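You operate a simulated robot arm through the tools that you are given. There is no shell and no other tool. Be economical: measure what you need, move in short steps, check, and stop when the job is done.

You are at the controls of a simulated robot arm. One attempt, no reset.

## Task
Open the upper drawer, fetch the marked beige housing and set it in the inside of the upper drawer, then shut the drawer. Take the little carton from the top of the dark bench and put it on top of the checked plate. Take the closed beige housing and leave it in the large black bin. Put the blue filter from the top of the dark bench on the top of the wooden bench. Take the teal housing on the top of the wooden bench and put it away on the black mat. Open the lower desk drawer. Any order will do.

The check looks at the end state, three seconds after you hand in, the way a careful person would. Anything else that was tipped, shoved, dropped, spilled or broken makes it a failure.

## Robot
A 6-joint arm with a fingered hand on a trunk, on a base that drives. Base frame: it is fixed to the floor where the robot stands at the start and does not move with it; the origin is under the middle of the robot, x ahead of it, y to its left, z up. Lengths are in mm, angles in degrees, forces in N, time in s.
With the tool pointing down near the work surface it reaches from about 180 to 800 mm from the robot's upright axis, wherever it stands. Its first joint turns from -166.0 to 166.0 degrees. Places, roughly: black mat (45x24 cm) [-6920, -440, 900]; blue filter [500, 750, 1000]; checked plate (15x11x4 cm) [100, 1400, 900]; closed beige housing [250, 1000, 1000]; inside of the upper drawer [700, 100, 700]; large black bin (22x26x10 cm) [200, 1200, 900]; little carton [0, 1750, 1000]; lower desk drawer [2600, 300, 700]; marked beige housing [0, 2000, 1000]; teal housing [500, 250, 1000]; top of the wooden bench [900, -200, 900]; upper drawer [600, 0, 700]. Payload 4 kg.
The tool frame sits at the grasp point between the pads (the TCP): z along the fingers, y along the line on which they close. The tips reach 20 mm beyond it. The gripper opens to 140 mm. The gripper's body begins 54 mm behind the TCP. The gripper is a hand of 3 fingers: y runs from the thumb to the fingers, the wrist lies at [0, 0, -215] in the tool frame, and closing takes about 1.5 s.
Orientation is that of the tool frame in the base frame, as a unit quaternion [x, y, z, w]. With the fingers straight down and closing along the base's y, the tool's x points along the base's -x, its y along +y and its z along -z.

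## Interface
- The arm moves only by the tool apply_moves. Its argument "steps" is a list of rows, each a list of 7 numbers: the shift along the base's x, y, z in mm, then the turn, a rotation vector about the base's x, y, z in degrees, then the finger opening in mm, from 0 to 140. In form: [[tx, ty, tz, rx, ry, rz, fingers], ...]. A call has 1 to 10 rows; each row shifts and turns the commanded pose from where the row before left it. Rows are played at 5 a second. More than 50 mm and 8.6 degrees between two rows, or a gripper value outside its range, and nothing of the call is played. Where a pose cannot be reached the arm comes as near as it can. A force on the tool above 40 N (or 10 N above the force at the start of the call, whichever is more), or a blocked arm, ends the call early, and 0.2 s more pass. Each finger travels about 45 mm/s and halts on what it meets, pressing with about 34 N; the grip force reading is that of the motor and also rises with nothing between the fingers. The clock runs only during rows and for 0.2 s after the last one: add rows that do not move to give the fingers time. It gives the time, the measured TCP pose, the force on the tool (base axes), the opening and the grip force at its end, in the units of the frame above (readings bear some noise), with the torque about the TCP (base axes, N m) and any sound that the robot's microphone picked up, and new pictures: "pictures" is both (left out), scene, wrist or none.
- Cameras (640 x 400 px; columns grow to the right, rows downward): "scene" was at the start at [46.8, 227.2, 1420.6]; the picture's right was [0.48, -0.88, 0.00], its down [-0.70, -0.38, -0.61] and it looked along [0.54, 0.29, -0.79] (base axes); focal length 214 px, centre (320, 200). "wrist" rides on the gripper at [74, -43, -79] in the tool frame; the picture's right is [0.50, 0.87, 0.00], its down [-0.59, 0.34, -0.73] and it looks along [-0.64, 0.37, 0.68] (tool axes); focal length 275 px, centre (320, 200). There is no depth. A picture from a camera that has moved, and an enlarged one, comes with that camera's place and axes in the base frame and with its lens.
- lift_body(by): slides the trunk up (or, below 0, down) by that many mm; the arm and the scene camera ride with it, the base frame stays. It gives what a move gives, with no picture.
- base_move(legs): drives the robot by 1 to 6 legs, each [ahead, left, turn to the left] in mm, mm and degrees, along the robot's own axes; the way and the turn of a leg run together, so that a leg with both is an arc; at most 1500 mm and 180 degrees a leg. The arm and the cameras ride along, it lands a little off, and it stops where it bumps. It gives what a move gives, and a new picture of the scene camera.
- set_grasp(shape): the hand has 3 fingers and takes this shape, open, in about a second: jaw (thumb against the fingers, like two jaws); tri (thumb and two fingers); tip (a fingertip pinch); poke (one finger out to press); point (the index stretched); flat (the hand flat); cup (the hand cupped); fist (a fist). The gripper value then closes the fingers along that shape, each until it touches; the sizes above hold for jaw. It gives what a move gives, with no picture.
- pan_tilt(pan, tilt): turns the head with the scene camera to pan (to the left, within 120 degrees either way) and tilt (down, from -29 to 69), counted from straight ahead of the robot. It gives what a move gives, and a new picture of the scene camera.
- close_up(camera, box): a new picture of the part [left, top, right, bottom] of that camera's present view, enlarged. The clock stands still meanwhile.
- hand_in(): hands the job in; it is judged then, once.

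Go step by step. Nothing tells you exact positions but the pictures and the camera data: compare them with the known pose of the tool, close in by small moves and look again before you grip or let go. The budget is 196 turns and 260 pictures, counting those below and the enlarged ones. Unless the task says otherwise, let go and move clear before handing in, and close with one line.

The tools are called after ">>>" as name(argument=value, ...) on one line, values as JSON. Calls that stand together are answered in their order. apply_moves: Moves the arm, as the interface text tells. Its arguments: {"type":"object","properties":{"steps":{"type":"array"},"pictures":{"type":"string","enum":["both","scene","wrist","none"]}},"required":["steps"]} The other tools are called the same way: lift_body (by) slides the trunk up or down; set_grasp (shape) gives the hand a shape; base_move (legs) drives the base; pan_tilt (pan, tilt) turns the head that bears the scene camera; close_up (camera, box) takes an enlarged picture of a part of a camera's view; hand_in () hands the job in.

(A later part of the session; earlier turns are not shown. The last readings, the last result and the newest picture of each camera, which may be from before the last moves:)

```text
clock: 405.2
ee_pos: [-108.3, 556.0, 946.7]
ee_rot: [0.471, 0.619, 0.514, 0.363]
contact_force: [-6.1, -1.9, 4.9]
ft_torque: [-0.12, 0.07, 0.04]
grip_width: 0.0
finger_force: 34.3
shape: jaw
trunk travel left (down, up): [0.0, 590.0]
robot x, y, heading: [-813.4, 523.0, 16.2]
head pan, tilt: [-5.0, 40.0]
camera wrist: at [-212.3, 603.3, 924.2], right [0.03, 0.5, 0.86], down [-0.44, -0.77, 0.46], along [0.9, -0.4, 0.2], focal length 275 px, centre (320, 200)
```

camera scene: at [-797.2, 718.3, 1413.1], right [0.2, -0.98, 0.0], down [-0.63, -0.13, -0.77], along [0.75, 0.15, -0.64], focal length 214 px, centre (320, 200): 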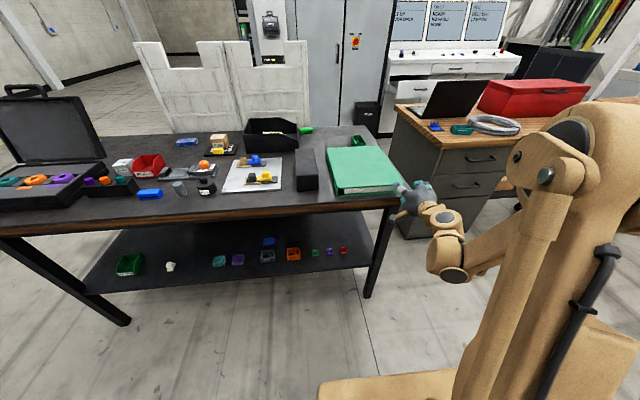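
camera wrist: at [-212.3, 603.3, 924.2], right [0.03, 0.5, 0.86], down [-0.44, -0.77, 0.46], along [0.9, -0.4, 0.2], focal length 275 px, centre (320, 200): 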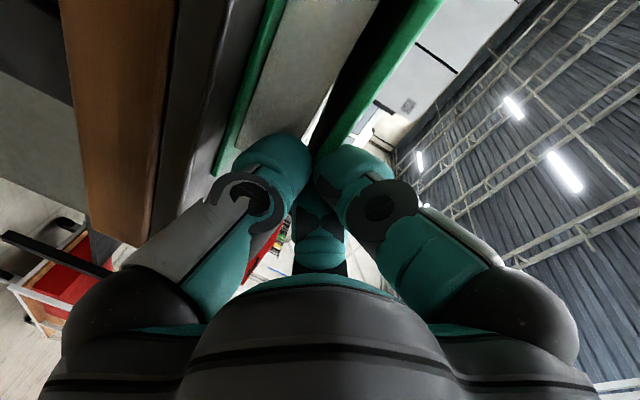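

The fingers closed in front of the lip (its overhang is small). I'll instead slip the closed fingertips under the lip and lift; first back off, pitch more, and go lower.

>>> apply_moves(steps=[[-24, -7, 0, -2, 6.2, 0, 0], [0, 0, -10, -2, 6.2, 0, 0], [0, 0, -7, 0, 0, 0, 0], [10, 3, 0, 0, 0, 0, 0], [8, 2, 0, 0, 0, 0, 0], [6, 2, 0, 0, 0, 0, 0]], pictures="wrist")

>>> close_up(camera="scene", box=[330, 140, 430, 220])

```text
clock: 405.5
ee_pos: [-115.8, 554.7, 948.2]
ee_rot: [0.478, 0.627, 0.503, 0.354]
contact_force: [-10.2, -1.7, 7.3]
ft_torque: [-0.06, -0.04, -0.02]
grip_width: 0.2
finger_force: 33.8
shape: jaw
trunk travel left (down, up): [0.0, 590.0]
robot x, y, heading: [-808.3, 520.7, 16.6]
head pan, tilt: [-5.0, 40.0]
stopped in row 1: the force on the tool passed its limit at 49 N (the readings are from after the stop); the commanded pose is now the measured one
camera wrist: at [-219.3, 600.9, 928.6], right [0.06, 0.51, 0.86], down [-0.42, -0.76, 0.49], along [0.9, -0.4, 0.17], focal length 275 px, centre (320, 200)
```

wrist: 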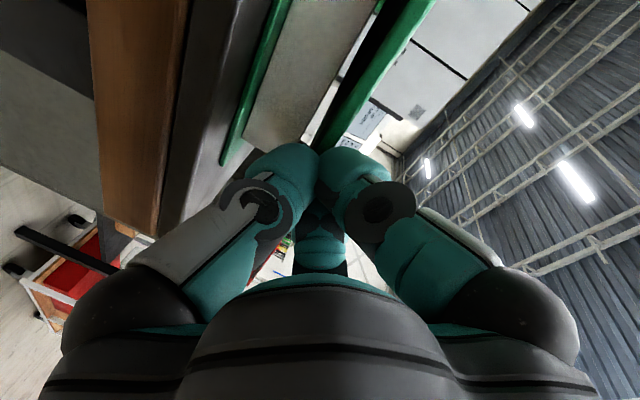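

```text
5.00 times, centred on (380, 180) of scene
camera zoom: at [-798.7, 717.6, 1413.1], right [0.2, -0.98, 0.0], down [-0.63, -0.13, -0.77], along [0.75, 0.15, -0.64], focal length 1072 px, centre (20, 300)
```

zoom: 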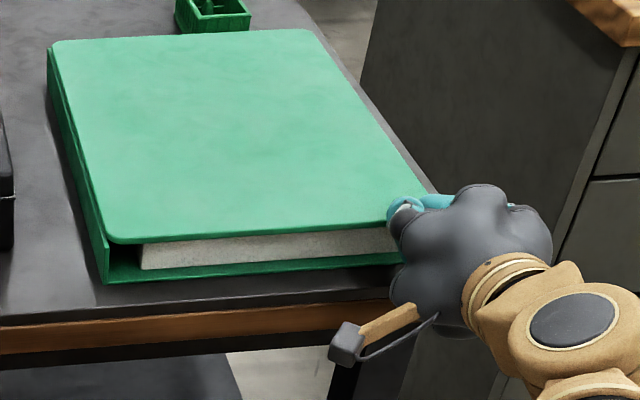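

>>> apply_moves(steps=[[-12, -4, 12, 0, 0, 0, 0], [-14, -4, 14, 0, 0, 0, 10], [-5, 0, 10, -2.4, 7.37, 0, 40], [0, 0, 10, -2.4, 7.37, 0, 42], [0, 0, 5, -2.4, 7.37, 0, 42], [0, 0, 0, -2.4, 7.37, 0, 42]], pictures="none")

```text
clock: 406.9
ee_pos: [-146.0, 547.9, 999.2]
ee_rot: [0.56, 0.737, 0.309, 0.22]
contact_force: [-0.3, 0.0, 0.7]
ft_torque: [0.01, -0.02, 0.02]
grip_width: 41.7
finger_force: 0.1
shape: jaw
trunk travel left (down, up): [0.0, 590.0]
robot x, y, heading: [-810.6, 527.4, 16.6]
head pan, tilt: [-5.0, 40.0]
```

>>> apply_moves(steps=[[16, 5, -16, 0, 0, 0, 42], [16, 5, -16, 0, 0, 0, 42], [16, 5, -16, 0, 0, 0, 42]], pictures="wrist")

>>> close_up(camera="scene", box=[330, 140, 430, 220])

```text
clock: 407.7
ee_pos: [-97.1, 563.0, 951.9]
ee_rot: [0.559, 0.737, 0.311, 0.22]
contact_force: [0.3, -0.1, 4.3]
ft_torque: [-0.1, -0.15, 0.01]
grip_width: 42.5
finger_force: 0.1
shape: jaw
trunk travel left (down, up): [0.0, 590.0]
robot x, y, heading: [-812.5, 525.9, 16.6]
head pan, tilt: [-5.0, 40.0]
camera wrist: at [-199.6, 610.4, 979.2], right [0.45, 0.64, 0.62], down [-0.1, -0.66, 0.75], along [0.89, -0.4, -0.24], focal length 275 px, centre (320, 200)
```

wrist: 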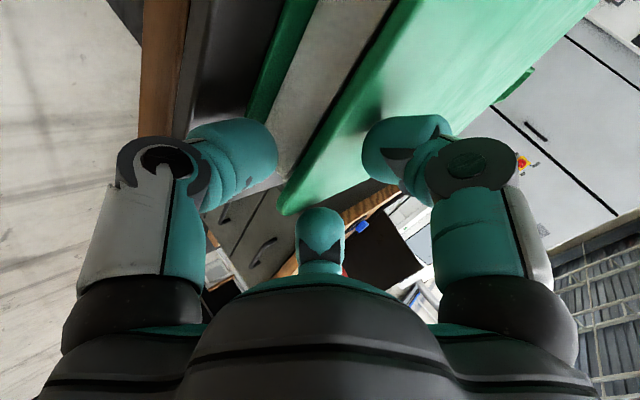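

```text
5.00 times, centred on (380, 180) of scene
camera zoom: at [-798.1, 718.2, 1413.2], right [0.2, -0.98, 0.0], down [-0.63, -0.13, -0.77], along [0.75, 0.15, -0.64], focal length 1072 px, centre (20, 300)
```

zoom: 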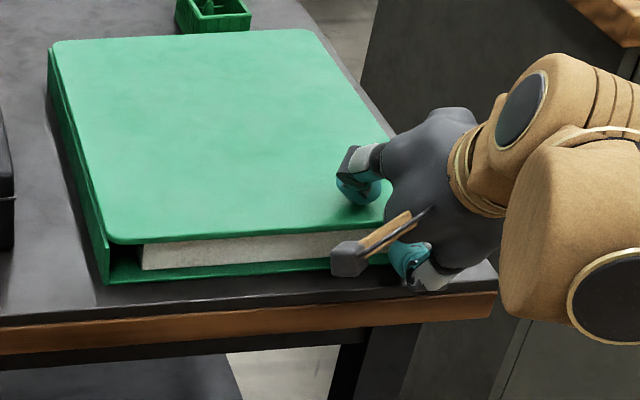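

The jaws straddle the cover edge. Slide in horizontally and close.

>>> apply_moves(steps=[[0, 0, 2, 0, 0, 0, 46], [7, 2, 0, 0, 0, 0, 46], [6, 2, 0, 0, 0, 0, 46], [0, 0, 0, 0, 0, 0, 20], [0, 0, 0, 0, 0, 0, 0], [0, 0, 0, 0, 0, 0, 0], [0, 0, 0, 0, 0, 0, 0]], pictures="wrist")

```text
clock: 409.3
ee_pos: [-86.0, 564.1, 954.3]
ee_rot: [0.558, 0.738, 0.309, 0.221]
contact_force: [-34.3, -8.2, -14.4]
ft_torque: [-0.3, 1.03, 0.23]
grip_width: 26.4
finger_force: 34.0
shape: jaw
trunk travel left (down, up): [0.0, 590.0]
robot x, y, heading: [-807.1, 522.7, 16.4]
head pan, tilt: [-5.0, 40.0]
camera wrist: at [-188.2, 612.8, 981.6], right [0.46, 0.64, 0.62], down [-0.1, -0.66, 0.75], along [0.89, -0.4, -0.24], focal length 275 px, centre (320, 200)
```

wrist: 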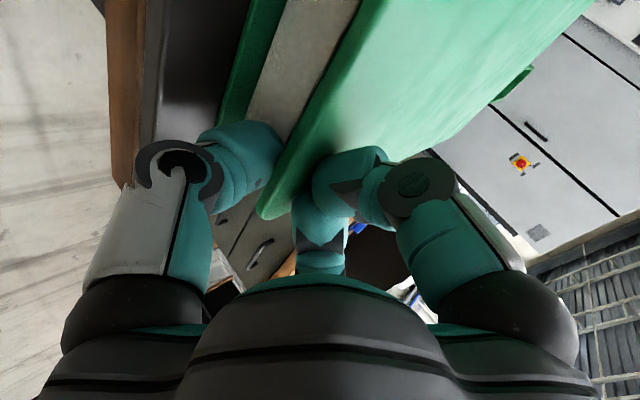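

>>> apply_moves(steps=[[-3, -1, 2, 0, 0, 0, 0], [0, 0, 4, 0, 0, 0, 0], [0, 0, 5, 0, 0, 0, 0], [0, 0, 5, 0, 0, 0, 0], [0, 0, 5, 0, 0, 0, 0]], pictures="none")

>>> close_up(camera="scene", box=[330, 140, 430, 220])

```text
clock: 410.5
ee_pos: [-87.0, 568.0, 973.1]
ee_rot: [0.558, 0.737, 0.311, 0.222]
contact_force: [-7.0, 5.2, -3.1]
ft_torque: [0.05, -0.48, 0.12]
grip_width: 25.7
finger_force: 34.1
shape: jaw
trunk travel left (down, up): [0.0, 590.0]
robot x, y, heading: [-808.6, 526.2, 16.4]
head pan, tilt: [-5.0, 40.0]
```

```text
5.00 times, centred on (380, 180) of scene
camera zoom: at [-797.5, 719.1, 1413.0], right [0.2, -0.98, 0.0], down [-0.63, -0.13, -0.77], along [0.75, 0.15, -0.64], focal length 1072 px, centre (20, 300)
```

zoom: 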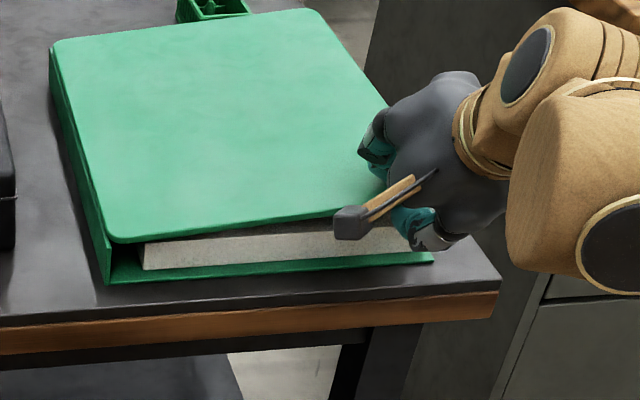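

The cover lifts. Raise a little more, loosen, and move the lower finger further under it.

>>> apply_moves(steps=[[0, 1, 8, 0, 0, 0, 0], [0, 1, 8, 0, 0, 0, 0], [0, 1, 8, 0, 0, 0, 10], [3, 2, 2, 0, 0, 0, 34], [7, 2, 1, 0, 0, 0, 44], [7, 2, 1, 0, 0, 0, 44], [7, 2, 1, 0, 0, 0, 44]], pictures="wrist")

>>> close_up(camera="scene", box=[330, 140, 430, 220])

```text
clock: 412.1
ee_pos: [-63.1, 575.8, 1004.1]
ee_rot: [0.559, 0.736, 0.31, 0.221]
contact_force: [-0.4, -0.4, -1.1]
ft_torque: [0.01, -0.03, -0.01]
grip_width: 44.3
finger_force: 0.2
shape: jaw
trunk travel left (down, up): [0.0, 590.0]
robot x, y, heading: [-803.0, 520.8, 16.2]
head pan, tilt: [-5.0, 40.0]
camera wrist: at [-164.6, 622.6, 1030.0], right [0.46, 0.64, 0.62], down [-0.1, -0.66, 0.75], along [0.89, -0.4, -0.24], focal length 275 px, centre (320, 200)
```

wrist: 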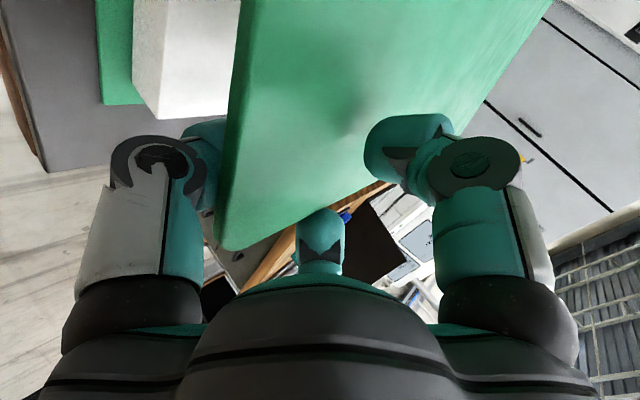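

```text
5.00 times, centred on (380, 180) of scene
camera zoom: at [-796.8, 718.2, 1413.1], right [0.2, -0.98, 0.0], down [-0.63, -0.13, -0.77], along [0.75, 0.15, -0.64], focal length 1072 px, centre (20, 300)
```

zoom: 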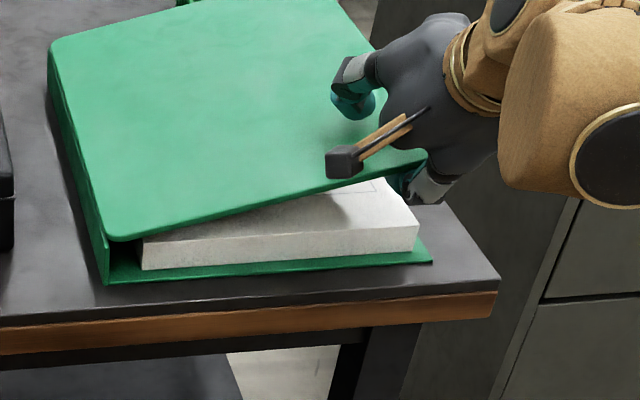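

The cover now rests on the lower finger. Follow the hinge arc up to ~61°, rolling the tool along.

>>> apply_moves(steps=[[-2.6, 7.9, 27.5, -5.36, -1.67, 5.7, 46], [-3.7, 11.5, 25.9, -5.36, -1.67, 5.7, 46], [-4.8, 14.8, 24, -5.36, -1.67, 5.7, 46], [-5.8, 17.8, 21.6, -5.36, -1.67, 5.7, 46], [-6.7, 20.5, 18.7, -5.36, -1.67, 5.7, 46], [-7.4, 22.8, 15.6, -5.36, -1.67, 5.7, 46]], pictures="none")

>>> close_up(camera="scene", box=[290, 100, 430, 220])

```text
clock: 413.5
ee_pos: [-94.9, 670.9, 1136.3]
ee_rot: [0.209, 0.901, 0.194, 0.326]
contact_force: [0.2, -0.3, -0.4]
ft_torque: [-0.01, 0.01, 0.01]
grip_width: 46.3
finger_force: 0.1
shape: jaw
trunk travel left (down, up): [0.0, 590.0]
robot x, y, heading: [-808.5, 523.8, 16.5]
head pan, tilt: [-5.0, 40.0]
```

```text
3.33 times, centred on (360, 160) of scene
camera zoom: at [-797.1, 718.4, 1413.1], right [0.2, -0.98, 0.0], down [-0.63, -0.13, -0.77], along [0.75, 0.15, -0.64], focal length 715 px, centre (187, 333)
```

zoom: 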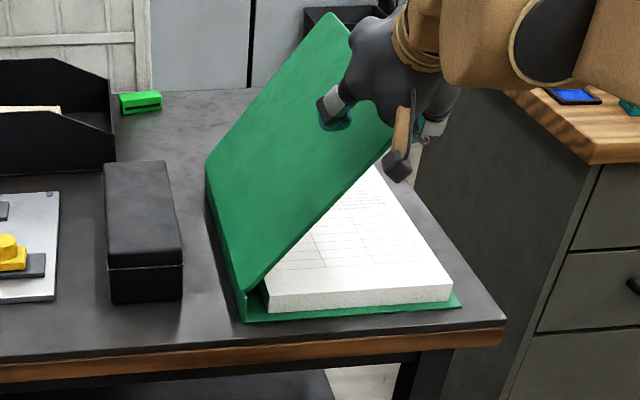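

>>> apply_moves(steps=[[-8, 24.6, 12.1, -5.36, -1.67, 5.7, 46], [-8.5, 26.1, 8.3, -5.36, -1.67, 5.7, 46], [-8.7, 26.8, 4.5, -5.36, -1.67, 5.7, 46], [-8.8, 27.2, 0.5, -5.36, -1.67, 5.7, 46], [-8.8, 27, -3.5, -5.36, -1.67, 5.7, 40], [-8.5, 26.2, -7.4, -5.36, -1.67, 5.7, 36], [-8.2, 25.1, -11.1, -5.36, -1.67, 5.7, 36]], pictures="none")

>>> close_up(camera="scene", box=[270, 90, 410, 220])

```text
clock: 415.1
ee_pos: [-152.6, 857.8, 1135.0]
ee_rot: [-0.239, 0.894, 0.018, 0.378]
contact_force: [-3.0, 0.7, 3.1]
ft_torque: [-0.1, -0.03, -0.07]
grip_width: 36.3
finger_force: 0.1
shape: jaw
trunk travel left (down, up): [0.0, 590.0]
robot x, y, heading: [-808.9, 524.8, 16.5]
head pan, tilt: [-5.0, 40.0]
```

```text
3.08 times, centred on (340, 155) of scene
camera zoom: at [-797.8, 718.6, 1413.1], right [0.2, -0.98, 0.0], down [-0.63, -0.13, -0.77], along [0.75, 0.15, -0.64], focal length 660 px, centre (258, 338)
```

zoom: 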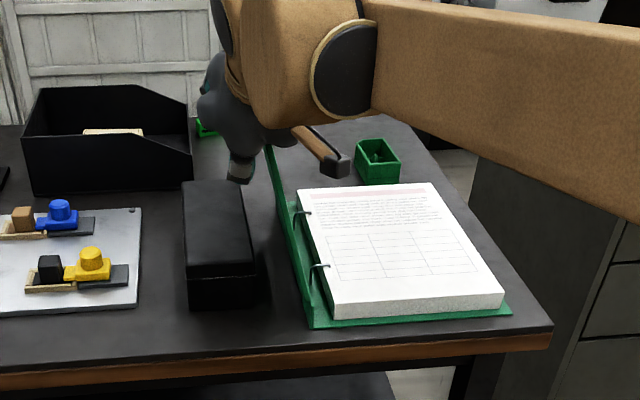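

>>> apply_moves(steps=[[-7.6, 23.3, -14.8, -5.36, -1.67, 5.7, 36], [-6.9, 21.1, -18, -5.36, -1.67, 5.7, 36], [-6, 18.5, -20.9, -5.36, -1.67, 5.7, 36]], pictures="none")

>>> close_up(camera="scene", box=[270, 90, 410, 220])

```text
clock: 415.9
ee_pos: [-178.0, 916.1, 1085.9]
ee_rot: [-0.419, 0.825, -0.061, 0.374]
contact_force: [-8.9, 4.6, 11.8]
ft_torque: [-0.4, -0.43, -0.28]
grip_width: 37.2
finger_force: 0.0
shape: jaw
trunk travel left (down, up): [0.0, 590.0]
robot x, y, heading: [-809.7, 524.4, 16.4]
head pan, tilt: [-5.0, 40.0]
```

```text
3.08 times, centred on (340, 155) of scene
camera zoom: at [-800.0, 718.5, 1413.1], right [0.2, -0.98, 0.0], down [-0.63, -0.13, -0.77], along [0.75, 0.15, -0.64], focal length 660 px, centre (258, 338)
```

zoom: 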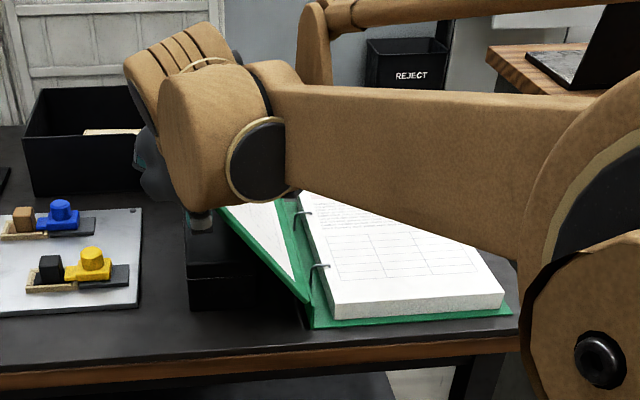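

The cover is leaning back again. Withdraw along the tool axis.

>>> apply_moves(steps=[[-5, -1.5, 5.3, 0, 0, 0, 38], [-10, -3, 10.7, 0, 0, 0, 38], [-13, -4, 14, 0, 0, 0, 38], [-16, -5, 17, 0, 0, 0, 38], [-20, -6, 21, 0, 0, 0, 38], [-20, -6, 21, 0, 0, 0, 38], [-20, -6, 21, 0, 0, 0, 38], [-25, -8, 25, 0, 0, 0, 38], [-30, -10, 25, 0, 0, 0, 38]], pictures="scene")

>>> close_up(camera="scene", box=[270, 100, 420, 220])

```text
clock: 417.9
ee_pos: [-332.5, 870.6, 1245.5]
ee_rot: [-0.419, 0.826, -0.062, 0.372]
contact_force: [-0.5, 0.6, 0.7]
ft_torque: [-0.02, -0.02, -0.04]
grip_width: 37.9
finger_force: 0.1
shape: jaw
trunk travel left (down, up): [0.0, 590.0]
robot x, y, heading: [-808.2, 526.4, 16.7]
head pan, tilt: [-5.0, 40.0]
camera scene: at [-797.5, 718.2, 1413.1], right [0.2, -0.98, 0.0], down [-0.63, -0.13, -0.77], along [0.75, 0.15, -0.64], focal length 214 px, centre (320, 200)
```

scene: 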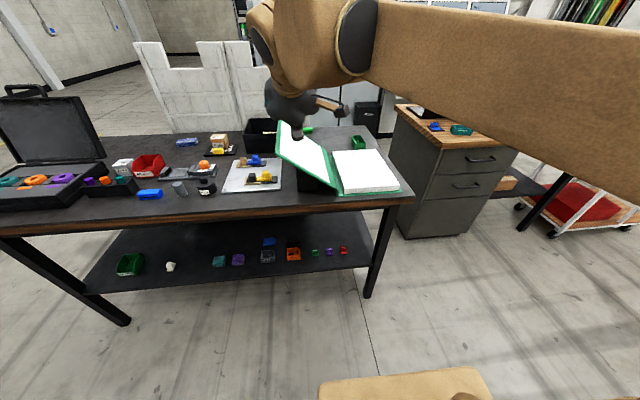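

```text
3.33 times, centred on (345, 160) of scene
camera zoom: at [-797.5, 718.2, 1413.1], right [0.2, -0.98, 0.0], down [-0.63, -0.13, -0.77], along [0.75, 0.15, -0.64], focal length 715 px, centre (237, 333)
```

zoom: 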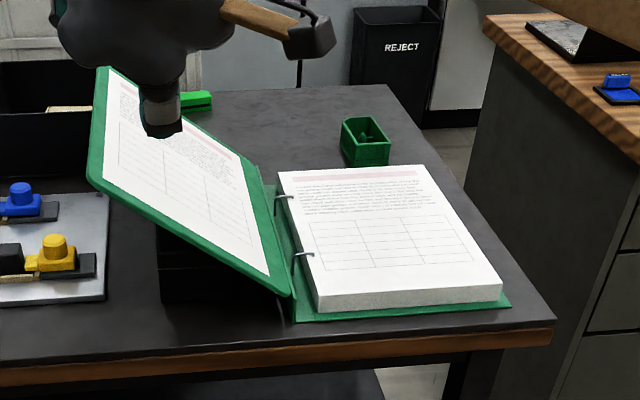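

The binder is back as it was. Now return the tool to pointing down (for the teal housing), keeping clear of the binder.

>>> apply_moves(steps=[[0, -15, -4, 2.55, 2.09, -7.5, 60], [0, -15, -4, 2.55, 2.09, -7.5, 60], [0, -15, -4, 2.55, 2.09, -7.5, 60], [0, -15, -4, 2.55, 2.09, -7.5, 60], [0, -15, -4, 2.55, 2.09, -7.5, 60], [0, -15, -4, 2.55, 2.09, -7.5, 80], [0, -15, -4, 2.55, 2.09, -7.5, 80], [0, -15, -4, 2.55, 2.09, -7.5, 80], [0, -15, -4, 2.55, 2.09, -7.5, 80]], pictures="none")

>>> apply_moves(steps=[[0, -15, -4, 2.55, 2.09, -7.5, 100], [0, -15, -4, 2.55, 2.09, -7.5, 100], [0, -15, -4, 2.55, 2.09, -7.5, 100], [0, -15, -4, 2.55, 2.09, -7.5, 100], [0, -15, -4, 2.55, 2.09, -7.5, 100], [0, -15, -4, 2.55, 2.09, -7.5, 100], [0, -15, -4, 2.55, 2.09, -7.5, 100], [0, -15, -4, 2.55, 2.09, -7.5, 100]], pictures="none")

```text
clock: 419.9
ee_pos: [-332.2, 732.5, 1210.7]
ee_rot: [0.181, 0.959, -0.036, 0.215]
contact_force: [-0.4, 0.9, 0.2]
ft_torque: [0.03, -0.01, 0.02]
grip_width: 79.5
finger_force: 0.1
shape: jaw
trunk travel left (down, up): [0.0, 590.0]
robot x, y, heading: [-805.2, 521.6, 16.7]
head pan, tilt: [-5.0, 40.0]
```

```text
clock: 421.7
ee_pos: [-331.5, 612.6, 1176.3]
ee_rot: [0.659, 0.753, 0.0, 0.001]
contact_force: [0.0, 0.6, 0.3]
ft_torque: [0.01, 0.02, 0.01]
grip_width: 99.3
finger_force: 0.0
shape: jaw
trunk travel left (down, up): [0.0, 590.0]
robot x, y, heading: [-808.7, 524.5, 16.4]
head pan, tilt: [-5.0, 40.0]
```

>>> base_move(legs=[[0, -754, 0], [510, 0, 1.5]])

```text
clock: 428.4
ee_pos: [366.9, 74.2, 1177.2]
ee_rot: [0.647, 0.762, 0.001, 0.001]
contact_force: [-0.3, 0.1, 0.5]
ft_torque: [0.02, 0.01, -0.04]
grip_width: 99.4
finger_force: 0.0
shape: jaw
trunk travel left (down, up): [0.0, 590.0]
robot x, y, heading: [-103.3, -26.5, 18.1]
head pan, tilt: [-5.0, 40.0]
camera scene: at [-100.5, 166.5, 1413.1], right [0.23, -0.97, 0.0], down [-0.63, -0.15, -0.77], along [0.75, 0.17, -0.64], focal length 214 px, centre (320, 200)
```

scene: 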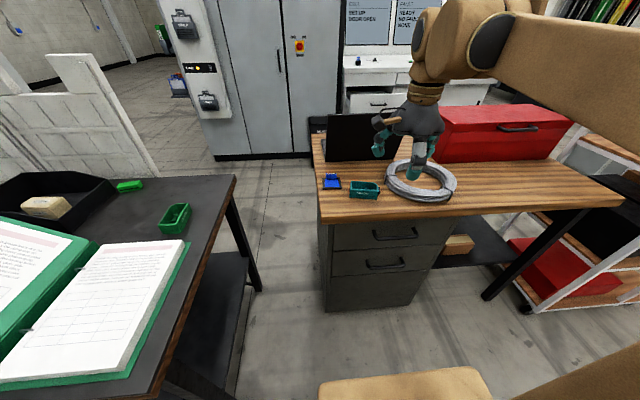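

>>> apply_moves(steps=[[40, 16, 0, 0, 0, -2, 100], [40, 16, -10, 0, 0, 0, 100], [40, 16, -20, 0, 0, 0, 100], [40, 17, -20, 0, 0, 0, 100], [40, 16, -20, 0, 0, 0, 100], [0, 0, -45, 0, 0, 0, 100], [0, 0, -40, 0, 0, 0, 100]], pictures="wrist")

```text
clock: 430.0
ee_pos: [566.0, 153.7, 1021.2]
ee_rot: [0.66, 0.751, 0.0, 0.001]
contact_force: [-0.3, -0.2, 0.2]
ft_torque: [-0.02, -0.03, 0.02]
grip_width: 99.4
finger_force: 0.1
shape: jaw
trunk travel left (down, up): [0.0, 590.0]
robot x, y, heading: [-111.6, -30.5, 18.1]
head pan, tilt: [-5.0, 40.0]
camera wrist: at [515.8, 222.4, 1099.7], right [0.79, 0.61, 0.0], down [0.41, -0.54, 0.74], along [0.45, -0.58, -0.68], focal length 275 px, centre (320, 200)
```

wrist: 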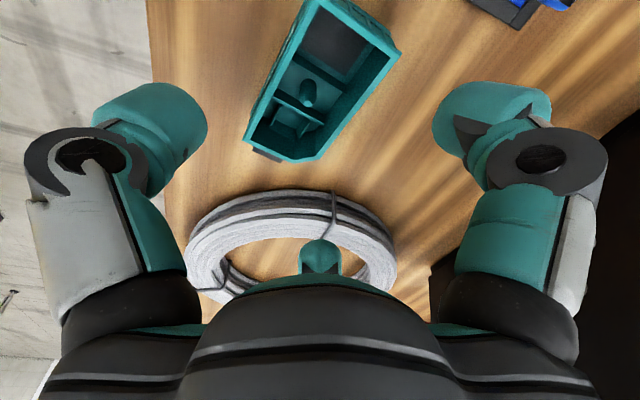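

>>> apply_moves(steps=[[-3, 1, -40, 0, 0, -2, 100], [0, 0, -30, 0, 0, 0, 90], [0, 0, -21, 0, 0, 0, 90], [0, 0, 0, 0, 0, 0, 60], [0, 0, 0, 0, 0, 0, 30], [0, 0, 0, 0, 0, 0, 20], [0, 0, 0, 0, 0, 0, 20], [0, 0, 0, 0, 0, 0, 20], [0, 0, 0, 0, 0, 0, 20]], pictures="wrist")

```text
clock: 432.0
ee_pos: [563.5, 153.5, 932.2]
ee_rot: [0.673, 0.74, 0.0, 0.001]
contact_force: [-0.8, 0.1, -0.1]
ft_torque: [0.03, 0.0, 0.01]
grip_width: 68.4
finger_force: 34.0
shape: jaw
trunk travel left (down, up): [0.0, 590.0]
robot x, y, heading: [-105.7, -28.1, 18.1]
head pan, tilt: [-5.0, 40.0]
camera wrist: at [515.2, 224.3, 1009.9], right [0.82, 0.58, 0.0], down [0.39, -0.55, 0.74], along [0.43, -0.6, -0.68], focal length 275 px, centre (320, 200)
```

wrist: 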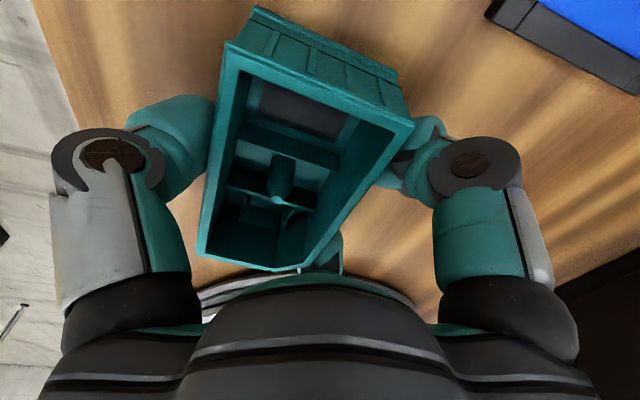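

Gripped. Lift and retract; then turn toward the west to find the mat.

>>> apply_moves(steps=[[0, 0, 44, 0, 0, 0, 20], [0, 0, 44, 0, 0, 0, 20], [0, 0, 44, 0, 0, 0, 20], [0, 0, 44, 0, 0, 0, 20], [0, 0, 44, 0, 0, 0, 20], [-42, -14, 0, 0, 0, 0, 20], [-42, -14, 0, 0, 0, 0, 20], [-42, -14, 0, 0, 0, 0, 20], [-42, -14, 0, 0, 0, 0, 20], [-42, -14, 0, 0, 0, 0, 20]], pictures="none")

>>> base_move(legs=[[-400, 0, 0], [0, 0, 150]])

>>> pan_tilt(pan=5, tilt=15)

```text
clock: 434.2
ee_pos: [350.9, 87.4, 1150.4]
ee_rot: [0.673, 0.74, 0.0, 0.002]
contact_force: [0.5, 0.1, -1.0]
ft_torque: [-0.03, -0.03, 0.02]
grip_width: 68.7
finger_force: 33.6
shape: jaw
trunk travel left (down, up): [0.0, 590.0]
robot x, y, heading: [-106.4, -29.5, 18.1]
head pan, tilt: [-5.0, 40.0]
```

```text
clock: 443.0
ee_pos: [-946.1, -55.5, 1149.7]
ee_rot: [-0.57, 0.822, 0.001, 0.0]
contact_force: [-0.8, 0.6, -1.4]
ft_torque: [0.01, 0.03, 0.01]
grip_width: 68.1
finger_force: 33.7
shape: jaw
trunk travel left (down, up): [0.0, 590.0]
robot x, y, heading: [-482.9, -150.2, 172.3]
head pan, tilt: [-5.0, 40.0]
camera scene: at [-572.0, -323.2, 1413.1], right [0.22, 0.97, 0.0], down [0.63, -0.14, -0.77], along [-0.75, 0.17, -0.64], focal length 214 px, centre (320, 200)
```

scene: 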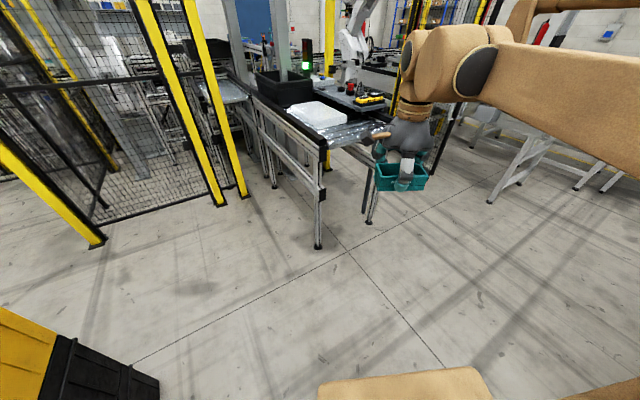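

```text
clock: 443.9
ee_pos: [-946.5, -54.0, 1150.0]
ee_rot: [-0.569, 0.822, 0.001, 0.0]
contact_force: [-0.1, -0.2, -0.7]
ft_torque: [0.0, 0.05, -0.01]
grip_width: 68.1
finger_force: 33.9
shape: jaw
trunk travel left (down, up): [0.0, 590.0]
robot x, y, heading: [-484.0, -153.7, 172.2]
head pan, tilt: [5.0, 15.0]
camera scene: at [-582.5, -337.4, 1452.5], right [0.05, 1.0, 0.0], down [0.26, -0.01, -0.97], along [-0.96, 0.05, -0.26], focal length 214 px, centre (320, 200)
```

scene: 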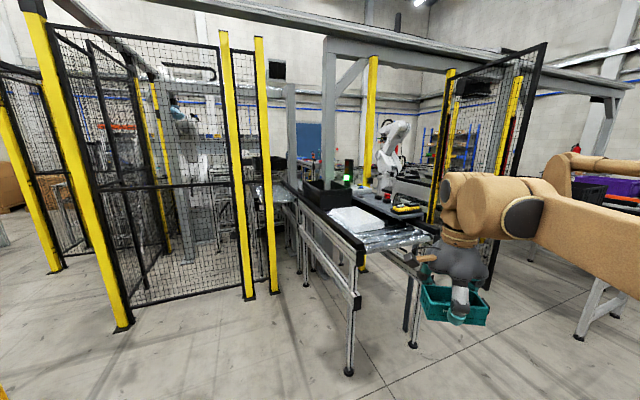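

>>> close_up(camera="scene", box=[220, 80, 420, 230])

>>> pan_tilt(pan=75, tilt=10)

```text
2.67 times, centred on (320, 155) of scene
camera zoom: at [-582.5, -337.4, 1452.5], right [0.05, 1.0, 0.0], down [0.26, -0.01, -0.97], along [-0.96, 0.05, -0.26], focal length 572 px, centre (320, 320)
```

zoom: 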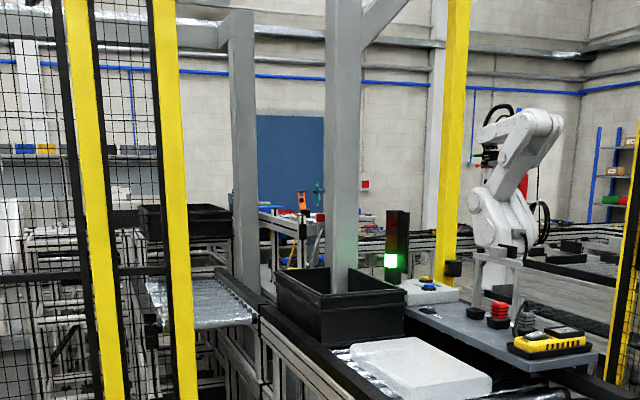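

```text
clock: 445.3
ee_pos: [-947.2, -54.5, 1149.1]
ee_rot: [-0.569, 0.822, 0.0, 0.0]
contact_force: [0.3, 0.5, -1.4]
ft_torque: [0.01, 0.0, 0.01]
grip_width: 68.1
finger_force: 34.0
shape: jaw
trunk travel left (down, up): [0.0, 590.0]
robot x, y, heading: [-479.3, -153.4, 172.2]
head pan, tilt: [75.0, 10.0]
camera scene: at [-525.5, -427.8, 1460.8], right [-0.92, 0.39, 0.0], down [0.07, 0.16, -0.98], along [-0.38, -0.91, -0.17], focal length 214 px, centre (320, 200)
```

scene: 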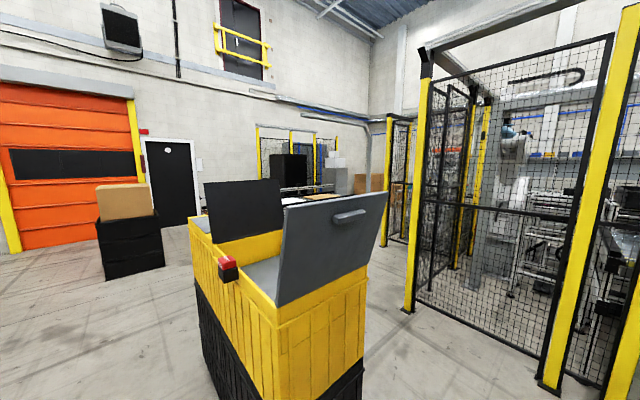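

I'll raise the trunk to get a better overview of the way west.

>>> lift_body(by=580)

>>> pan_tilt(pan=8, tilt=15)

>>> close_up(camera="scene", box=[220, 100, 420, 230])

```text
refused: 580 is not a number from -400 to 400
```

```text
clock: 446.6
ee_pos: [-945.9, -55.9, 1149.9]
ee_rot: [-0.569, 0.822, 0.002, 0.0]
contact_force: [-0.3, 0.1, -1.6]
ft_torque: [-0.03, 0.01, -0.01]
grip_width: 68.2
finger_force: 34.5
shape: jaw
trunk travel left (down, up): [0.0, 590.0]
robot x, y, heading: [-482.0, -152.6, 172.1]
head pan, tilt: [8.0, 15.0]
camera scene: at [-582.6, -342.4, 1452.6], right [0.0, 1.0, 0.0], down [0.26, 0.0, -0.97], along [-0.97, 0.0, -0.26], focal length 214 px, centre (320, 200)
```

scene: 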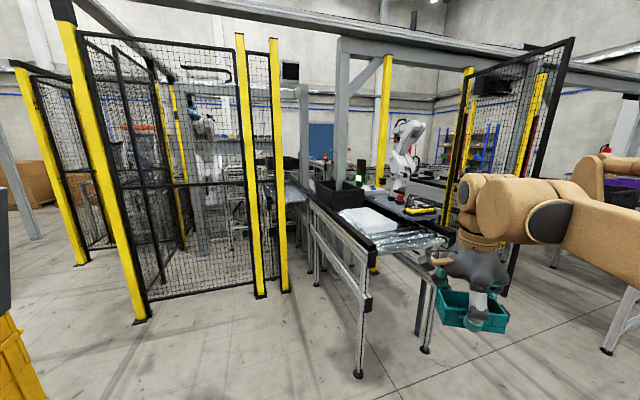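

```text
3.08 times, centred on (320, 165) of scene
camera zoom: at [-582.6, -342.4, 1452.6], right [0.0, 1.0, 0.0], down [0.26, 0.0, -0.97], along [-0.97, 0.0, -0.26], focal length 660 px, centre (320, 308)
```

zoom: 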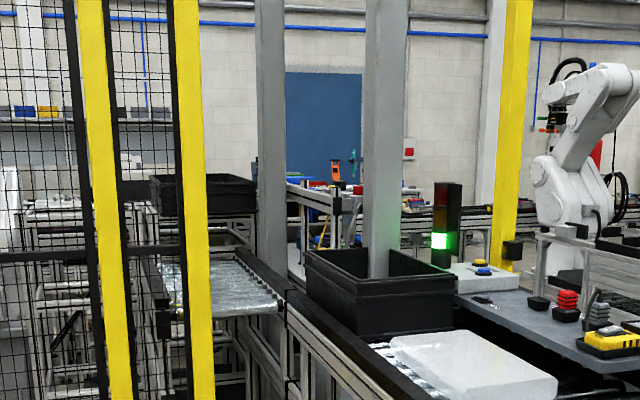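

>>> lift_body(by=400)

>>> lift_body(by=190)

>>> pan_tilt(pan=0, tilt=18)

>>> close_up(camera="scene", box=[230, 80, 430, 210])

```text
clock: 450.5
ee_pos: [-944.7, -53.9, 1549.3]
ee_rot: [-0.569, 0.822, 0.001, 0.0]
contact_force: [-0.3, 0.5, -1.5]
ft_torque: [0.02, 0.02, -0.03]
grip_width: 68.2
finger_force: 34.1
shape: jaw
trunk travel left (down, up): [-400.0, 190.0]
robot x, y, heading: [-486.1, -155.2, 171.9]
head pan, tilt: [8.0, 15.0]
```

```text
clock: 452.6
ee_pos: [-946.0, -55.5, 1740.4]
ee_rot: [-0.569, 0.822, 0.001, 0.001]
contact_force: [0.9, 0.1, -1.2]
ft_torque: [-0.02, 0.02, -0.04]
grip_width: 68.4
finger_force: 33.7
shape: jaw
trunk travel left (down, up): [-590.0, 0.0]
robot x, y, heading: [-483.6, -148.9, 172.0]
head pan, tilt: [8.0, 15.0]
```

```text
clock: 453.2
ee_pos: [-945.9, -54.7, 1740.3]
ee_rot: [-0.57, 0.822, 0.001, 0.0]
contact_force: [-0.9, 0.0, -1.1]
ft_torque: [-0.01, 0.01, 0.01]
grip_width: 68.2
finger_force: 33.9
shape: jaw
trunk travel left (down, up): [-590.0, 0.0]
robot x, y, heading: [-482.5, -153.3, 172.0]
head pan, tilt: [0.0, 18.0]
camera scene: at [-581.8, -329.4, 2037.7], right [0.14, 0.99, 0.0], down [0.31, -0.04, -0.95], along [-0.94, 0.13, -0.31], focal length 214 px, centre (320, 200)
```

scene: 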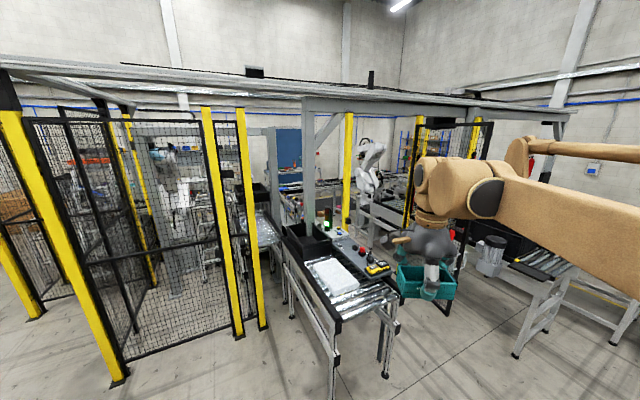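

```text
3.08 times, centred on (330, 145) of scene
camera zoom: at [-581.8, -329.4, 2037.7], right [0.14, 0.99, 0.0], down [0.31, -0.04, -0.95], along [-0.94, 0.13, -0.31], focal length 660 px, centre (289, 369)
```

zoom: 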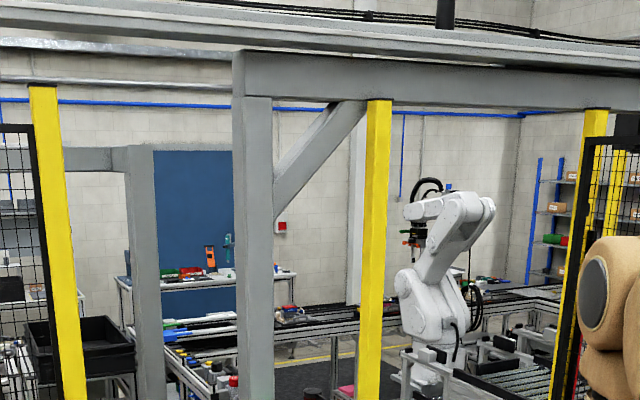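

I've mapped a route: around the north side of the cell to the wall bench in the west. Lower the trunk somewhat and start driving.

>>> lift_body(by=-400)

>>> base_move(legs=[[0, 0, 26], [-160, 0, 0], [0, -1260, 0], [0, -1260, 0], [-950, 0, 0]])

```text
clock: 457.1
ee_pos: [-946.8, -55.0, 1338.9]
ee_rot: [-0.57, 0.822, 0.001, 0.0]
contact_force: [0.3, -0.8, -1.6]
ft_torque: [-0.01, 0.0, 0.02]
grip_width: 68.3
finger_force: 34.0
shape: jaw
trunk travel left (down, up): [-190.0, 400.0]
robot x, y, heading: [-482.7, -150.5, 172.0]
head pan, tilt: [0.0, 18.0]
```

```text
clock: 476.3
ee_pos: [-651.1, 2489.1, 1339.6]
ee_rot: [0.751, -0.661, -0.002, 0.0]
contact_force: [0.3, -0.1, -1.2]
ft_torque: [-0.03, 0.04, -0.02]
grip_width: 68.3
finger_force: 34.1
shape: jaw
trunk travel left (down, up): [-190.0, 400.0]
robot x, y, heading: [-199.6, 2623.2, -160.0]
head pan, tilt: [0.0, 18.0]
camera scene: at [-199.8, 2417.3, 1637.7], right [-0.34, 0.94, 0.0], down [0.29, 0.11, -0.95], along [-0.89, -0.33, -0.31], focal length 214 px, centre (320, 200)
```

scene: 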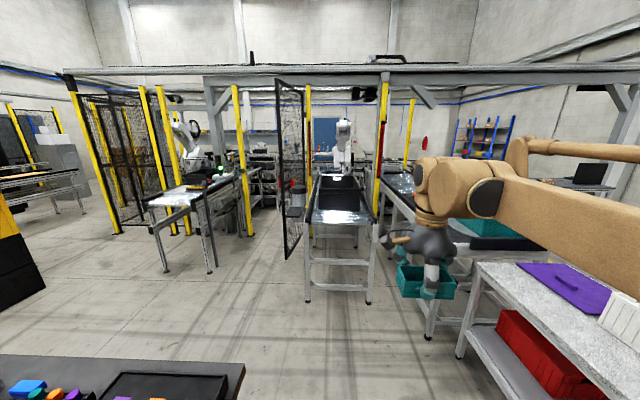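

>>> base_move(legs=[[-130, 0, -2], [0, -1100, 0], [0, -1100, 0], [0, -950, 0], [1000, 0, 0]])

```text
clock: 497.3
ee_pos: [-2423.8, 5301.1, 1338.7]
ee_rot: [0.719, -0.695, 0.0, 0.0]
contact_force: [0.3, 0.3, -1.2]
ft_torque: [-0.01, -0.01, 0.0]
grip_width: 68.2
finger_force: 33.9
shape: jaw
trunk travel left (down, up): [-190.0, 400.0]
robot x, y, heading: [-1960.5, 5386.4, -165.5]
head pan, tilt: [0.0, 18.0]
camera scene: at [-1981.4, 5188.2, 1637.7], right [-0.25, 0.97, 0.0], down [0.3, 0.08, -0.95], along [-0.92, -0.24, -0.31], focal length 214 px, centre (320, 200)
```

scene: 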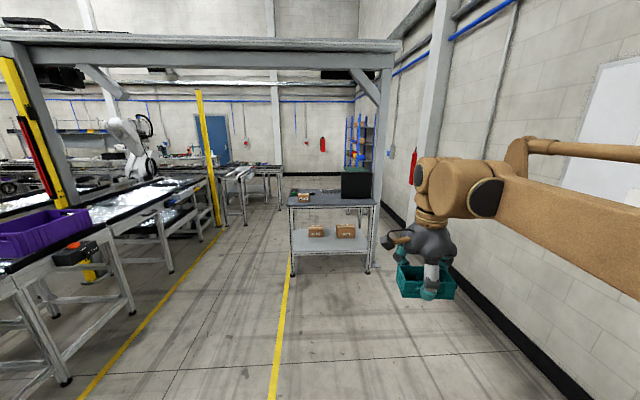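

The corridor ahead: the lane between the yellow lines (e2≈4150) passes the table on my right. Drive it.

>>> base_move(legs=[[0, 0, 3.5], [0, 1080, 0], [1100, 0, 0], [1100, 0, 0]])

```text
clock: 513.8
ee_pos: [-4210.7, 3659.4, 1339.9]
ee_rot: [0.724, -0.689, -0.002, 0.0]
contact_force: [-0.8, 0.8, -1.1]
ft_torque: [-0.05, 0.0, 0.0]
grip_width: 67.9
finger_force: 34.0
shape: jaw
trunk travel left (down, up): [-190.0, 400.0]
robot x, y, heading: [-3745.3, 3753.0, -164.9]
head pan, tilt: [0.0, 18.0]
camera scene: at [-3766.3, 3552.8, 1637.7], right [-0.27, 0.96, 0.0], down [0.3, 0.08, -0.95], along [-0.92, -0.25, -0.31], focal length 214 px, centre (320, 200)
```

scene: 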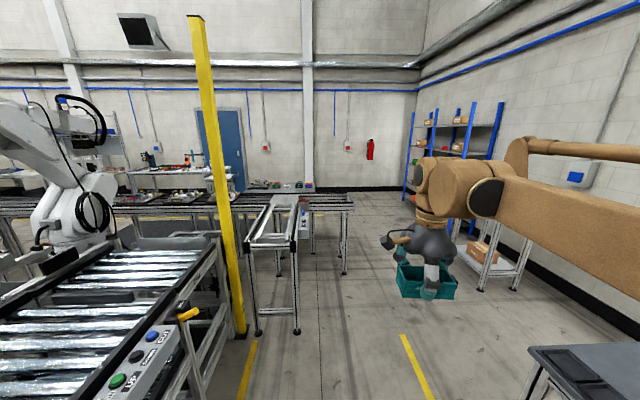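

>>> base_move(legs=[[0, 0, 3], [850, 0, 0], [0, -720, 0], [1200, 0, 0], [1200, 0, 0]])

```text
clock: 533.8
ee_pos: [-7531.3, 3130.2, 1339.3]
ee_rot: [0.763, -0.646, -0.001, -0.001]
contact_force: [0.0, -0.5, -1.7]
ft_torque: [0.0, 0.03, 0.0]
grip_width: 68.0
finger_force: 33.3
shape: jaw
trunk travel left (down, up): [-190.0, 400.0]
robot x, y, heading: [-7083.8, 3281.1, -157.8]
head pan, tilt: [0.0, 18.0]
camera scene: at [-7078.6, 3074.9, 1637.7], right [-0.38, 0.93, 0.0], down [0.29, 0.12, -0.95], along [-0.88, -0.36, -0.31], focal length 214 px, centre (320, 200)
```

scene: 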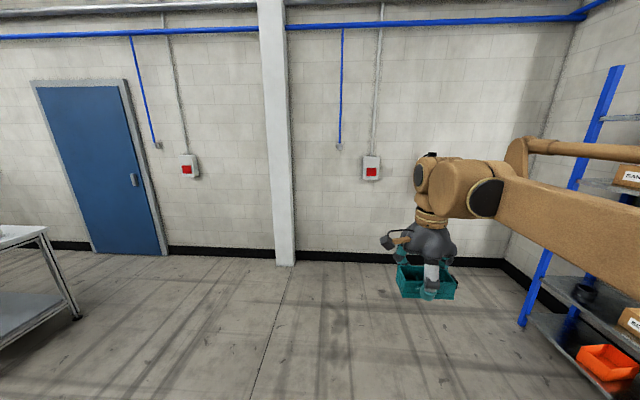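

>>> pan_tilt(pan=75, tilt=25)

```text
clock: 535.2
ee_pos: [-7531.7, 3128.7, 1339.7]
ee_rot: [0.763, -0.647, -0.001, 0.0]
contact_force: [0.0, 0.2, -1.2]
ft_torque: [-0.02, 0.03, 0.02]
grip_width: 68.1
finger_force: 33.7
shape: jaw
trunk travel left (down, up): [-190.0, 400.0]
robot x, y, heading: [-7086.2, 3277.8, -157.8]
head pan, tilt: [75.0, 25.0]
camera scene: at [-6980.4, 3018.8, 1626.4], right [-0.99, -0.12, 0.0], down [-0.05, 0.42, -0.91], along [0.11, -0.9, -0.42], focal length 214 px, centre (320, 200)
```

scene: 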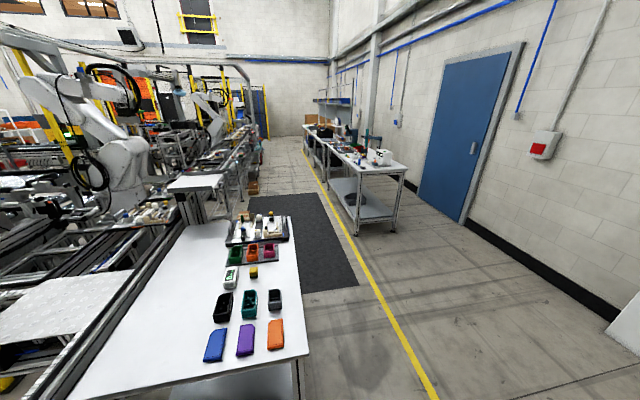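

The lane runs between the white table and the wall bench at e1≈−6214. Turn to face along it and proceed.

>>> base_move(legs=[[0, 0, 86], [0, -430, 0], [1200, 0, 0]])

```text
clock: 547.3
ee_pos: [-6963.0, 1524.8, 1340.1]
ee_rot: [0.999, 0.049, -0.001, 0.001]
contact_force: [-0.7, -0.6, -1.2]
ft_torque: [-0.02, -0.02, 0.01]
grip_width: 67.6
finger_force: 34.0
shape: jaw
trunk travel left (down, up): [-190.0, 400.0]
robot x, y, heading: [-7080.6, 1982.0, -71.8]
head pan, tilt: [75.0, 25.0]
camera scene: at [-6812.4, 2066.5, 1626.4], right [0.06, -1.0, 0.0], down [-0.42, -0.02, -0.91], along [0.9, 0.05, -0.42], focal length 214 px, centre (320, 200)
```

scene: 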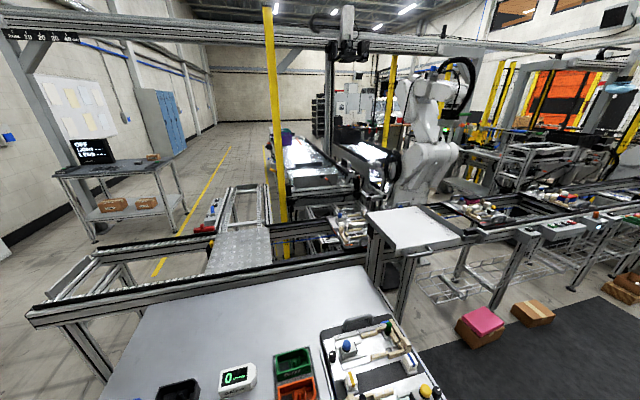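

>>> base_move(legs=[[0, -40, 0], [1180, 0, 0]])

```text
clock: 553.7
ee_pos: [-6601.8, 428.8, 1340.7]
ee_rot: [0.998, 0.067, -0.001, 0.0]
contact_force: [0.6, -0.3, -1.6]
ft_torque: [-0.02, 0.04, 0.05]
grip_width: 68.0
finger_force: 33.7
shape: jaw
trunk travel left (down, up): [-190.0, 400.0]
robot x, y, heading: [-6736.5, 882.9, -69.8]
head pan, tilt: [75.0, 25.0]
camera scene: at [-6472.4, 977.1, 1626.4], right [0.09, -1.0, 0.0], down [-0.42, -0.04, -0.91], along [0.9, 0.09, -0.42], focal length 214 px, centre (320, 200)
```

scene: 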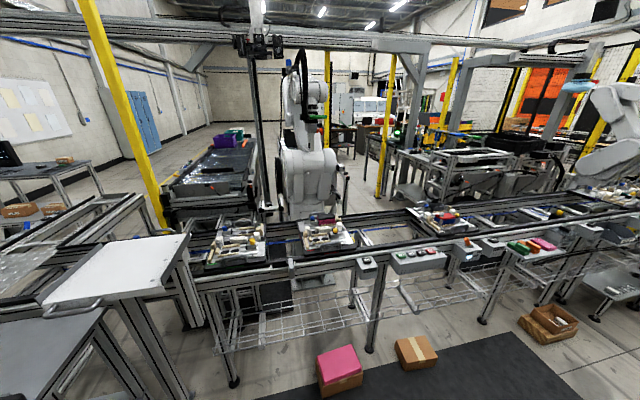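

>>> base_move(legs=[[0, 0, -2.5], [1180, 0, 0]])

>>> pan_tilt(pan=-75, tilt=40)

```text
clock: 560.0
ee_pos: [-6285.3, -681.8, 1339.8]
ee_rot: [0.999, 0.038, 0.0, 0.001]
contact_force: [0.0, -0.7, -1.4]
ft_torque: [-0.03, 0.0, 0.0]
grip_width: 67.5
finger_force: 34.4
shape: jaw
trunk travel left (down, up): [-190.0, 400.0]
robot x, y, heading: [-6386.7, -217.6, -73.2]
head pan, tilt: [75.0, 25.0]
camera scene: at [-6120.7, -142.7, 1626.4], right [0.03, -1.0, 0.0], down [-0.42, -0.01, -0.91], along [0.91, 0.03, -0.42], focal length 214 px, centre (320, 200)
```

scene: 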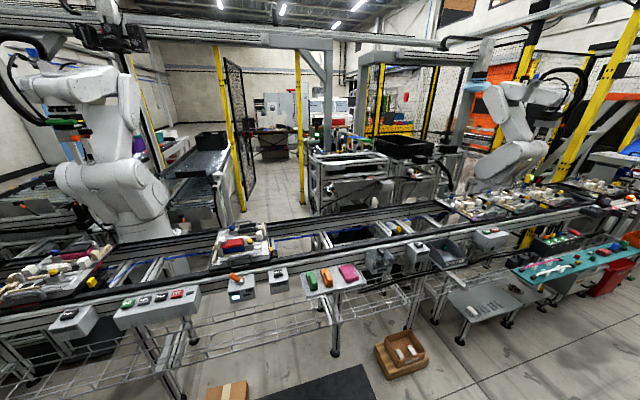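

```text
clock: 562.3
ee_pos: [-6283.6, -681.5, 1340.2]
ee_rot: [0.999, 0.037, -0.001, 0.001]
contact_force: [0.1, -0.3, -1.9]
ft_torque: [-0.01, -0.01, 0.0]
grip_width: 67.7
finger_force: 34.1
shape: jaw
trunk travel left (down, up): [-190.0, 400.0]
robot x, y, heading: [-6389.3, -220.4, -73.1]
head pan, tilt: [-75.0, 40.0]
camera scene: at [-6285.1, -190.4, 1603.1], right [-0.53, 0.85, 0.0], down [0.55, 0.34, -0.77], along [-0.65, -0.41, -0.64], focal length 214 px, centre (320, 200)
```

scene: 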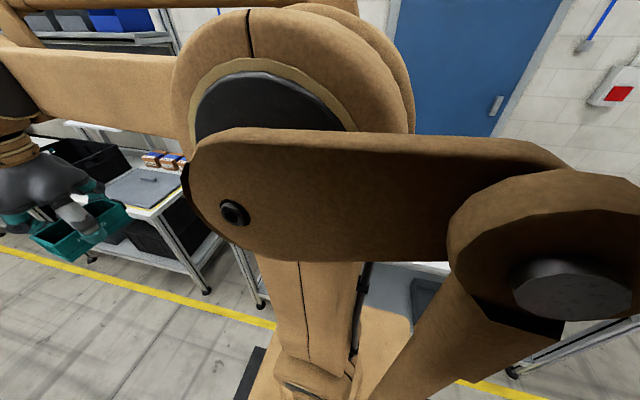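

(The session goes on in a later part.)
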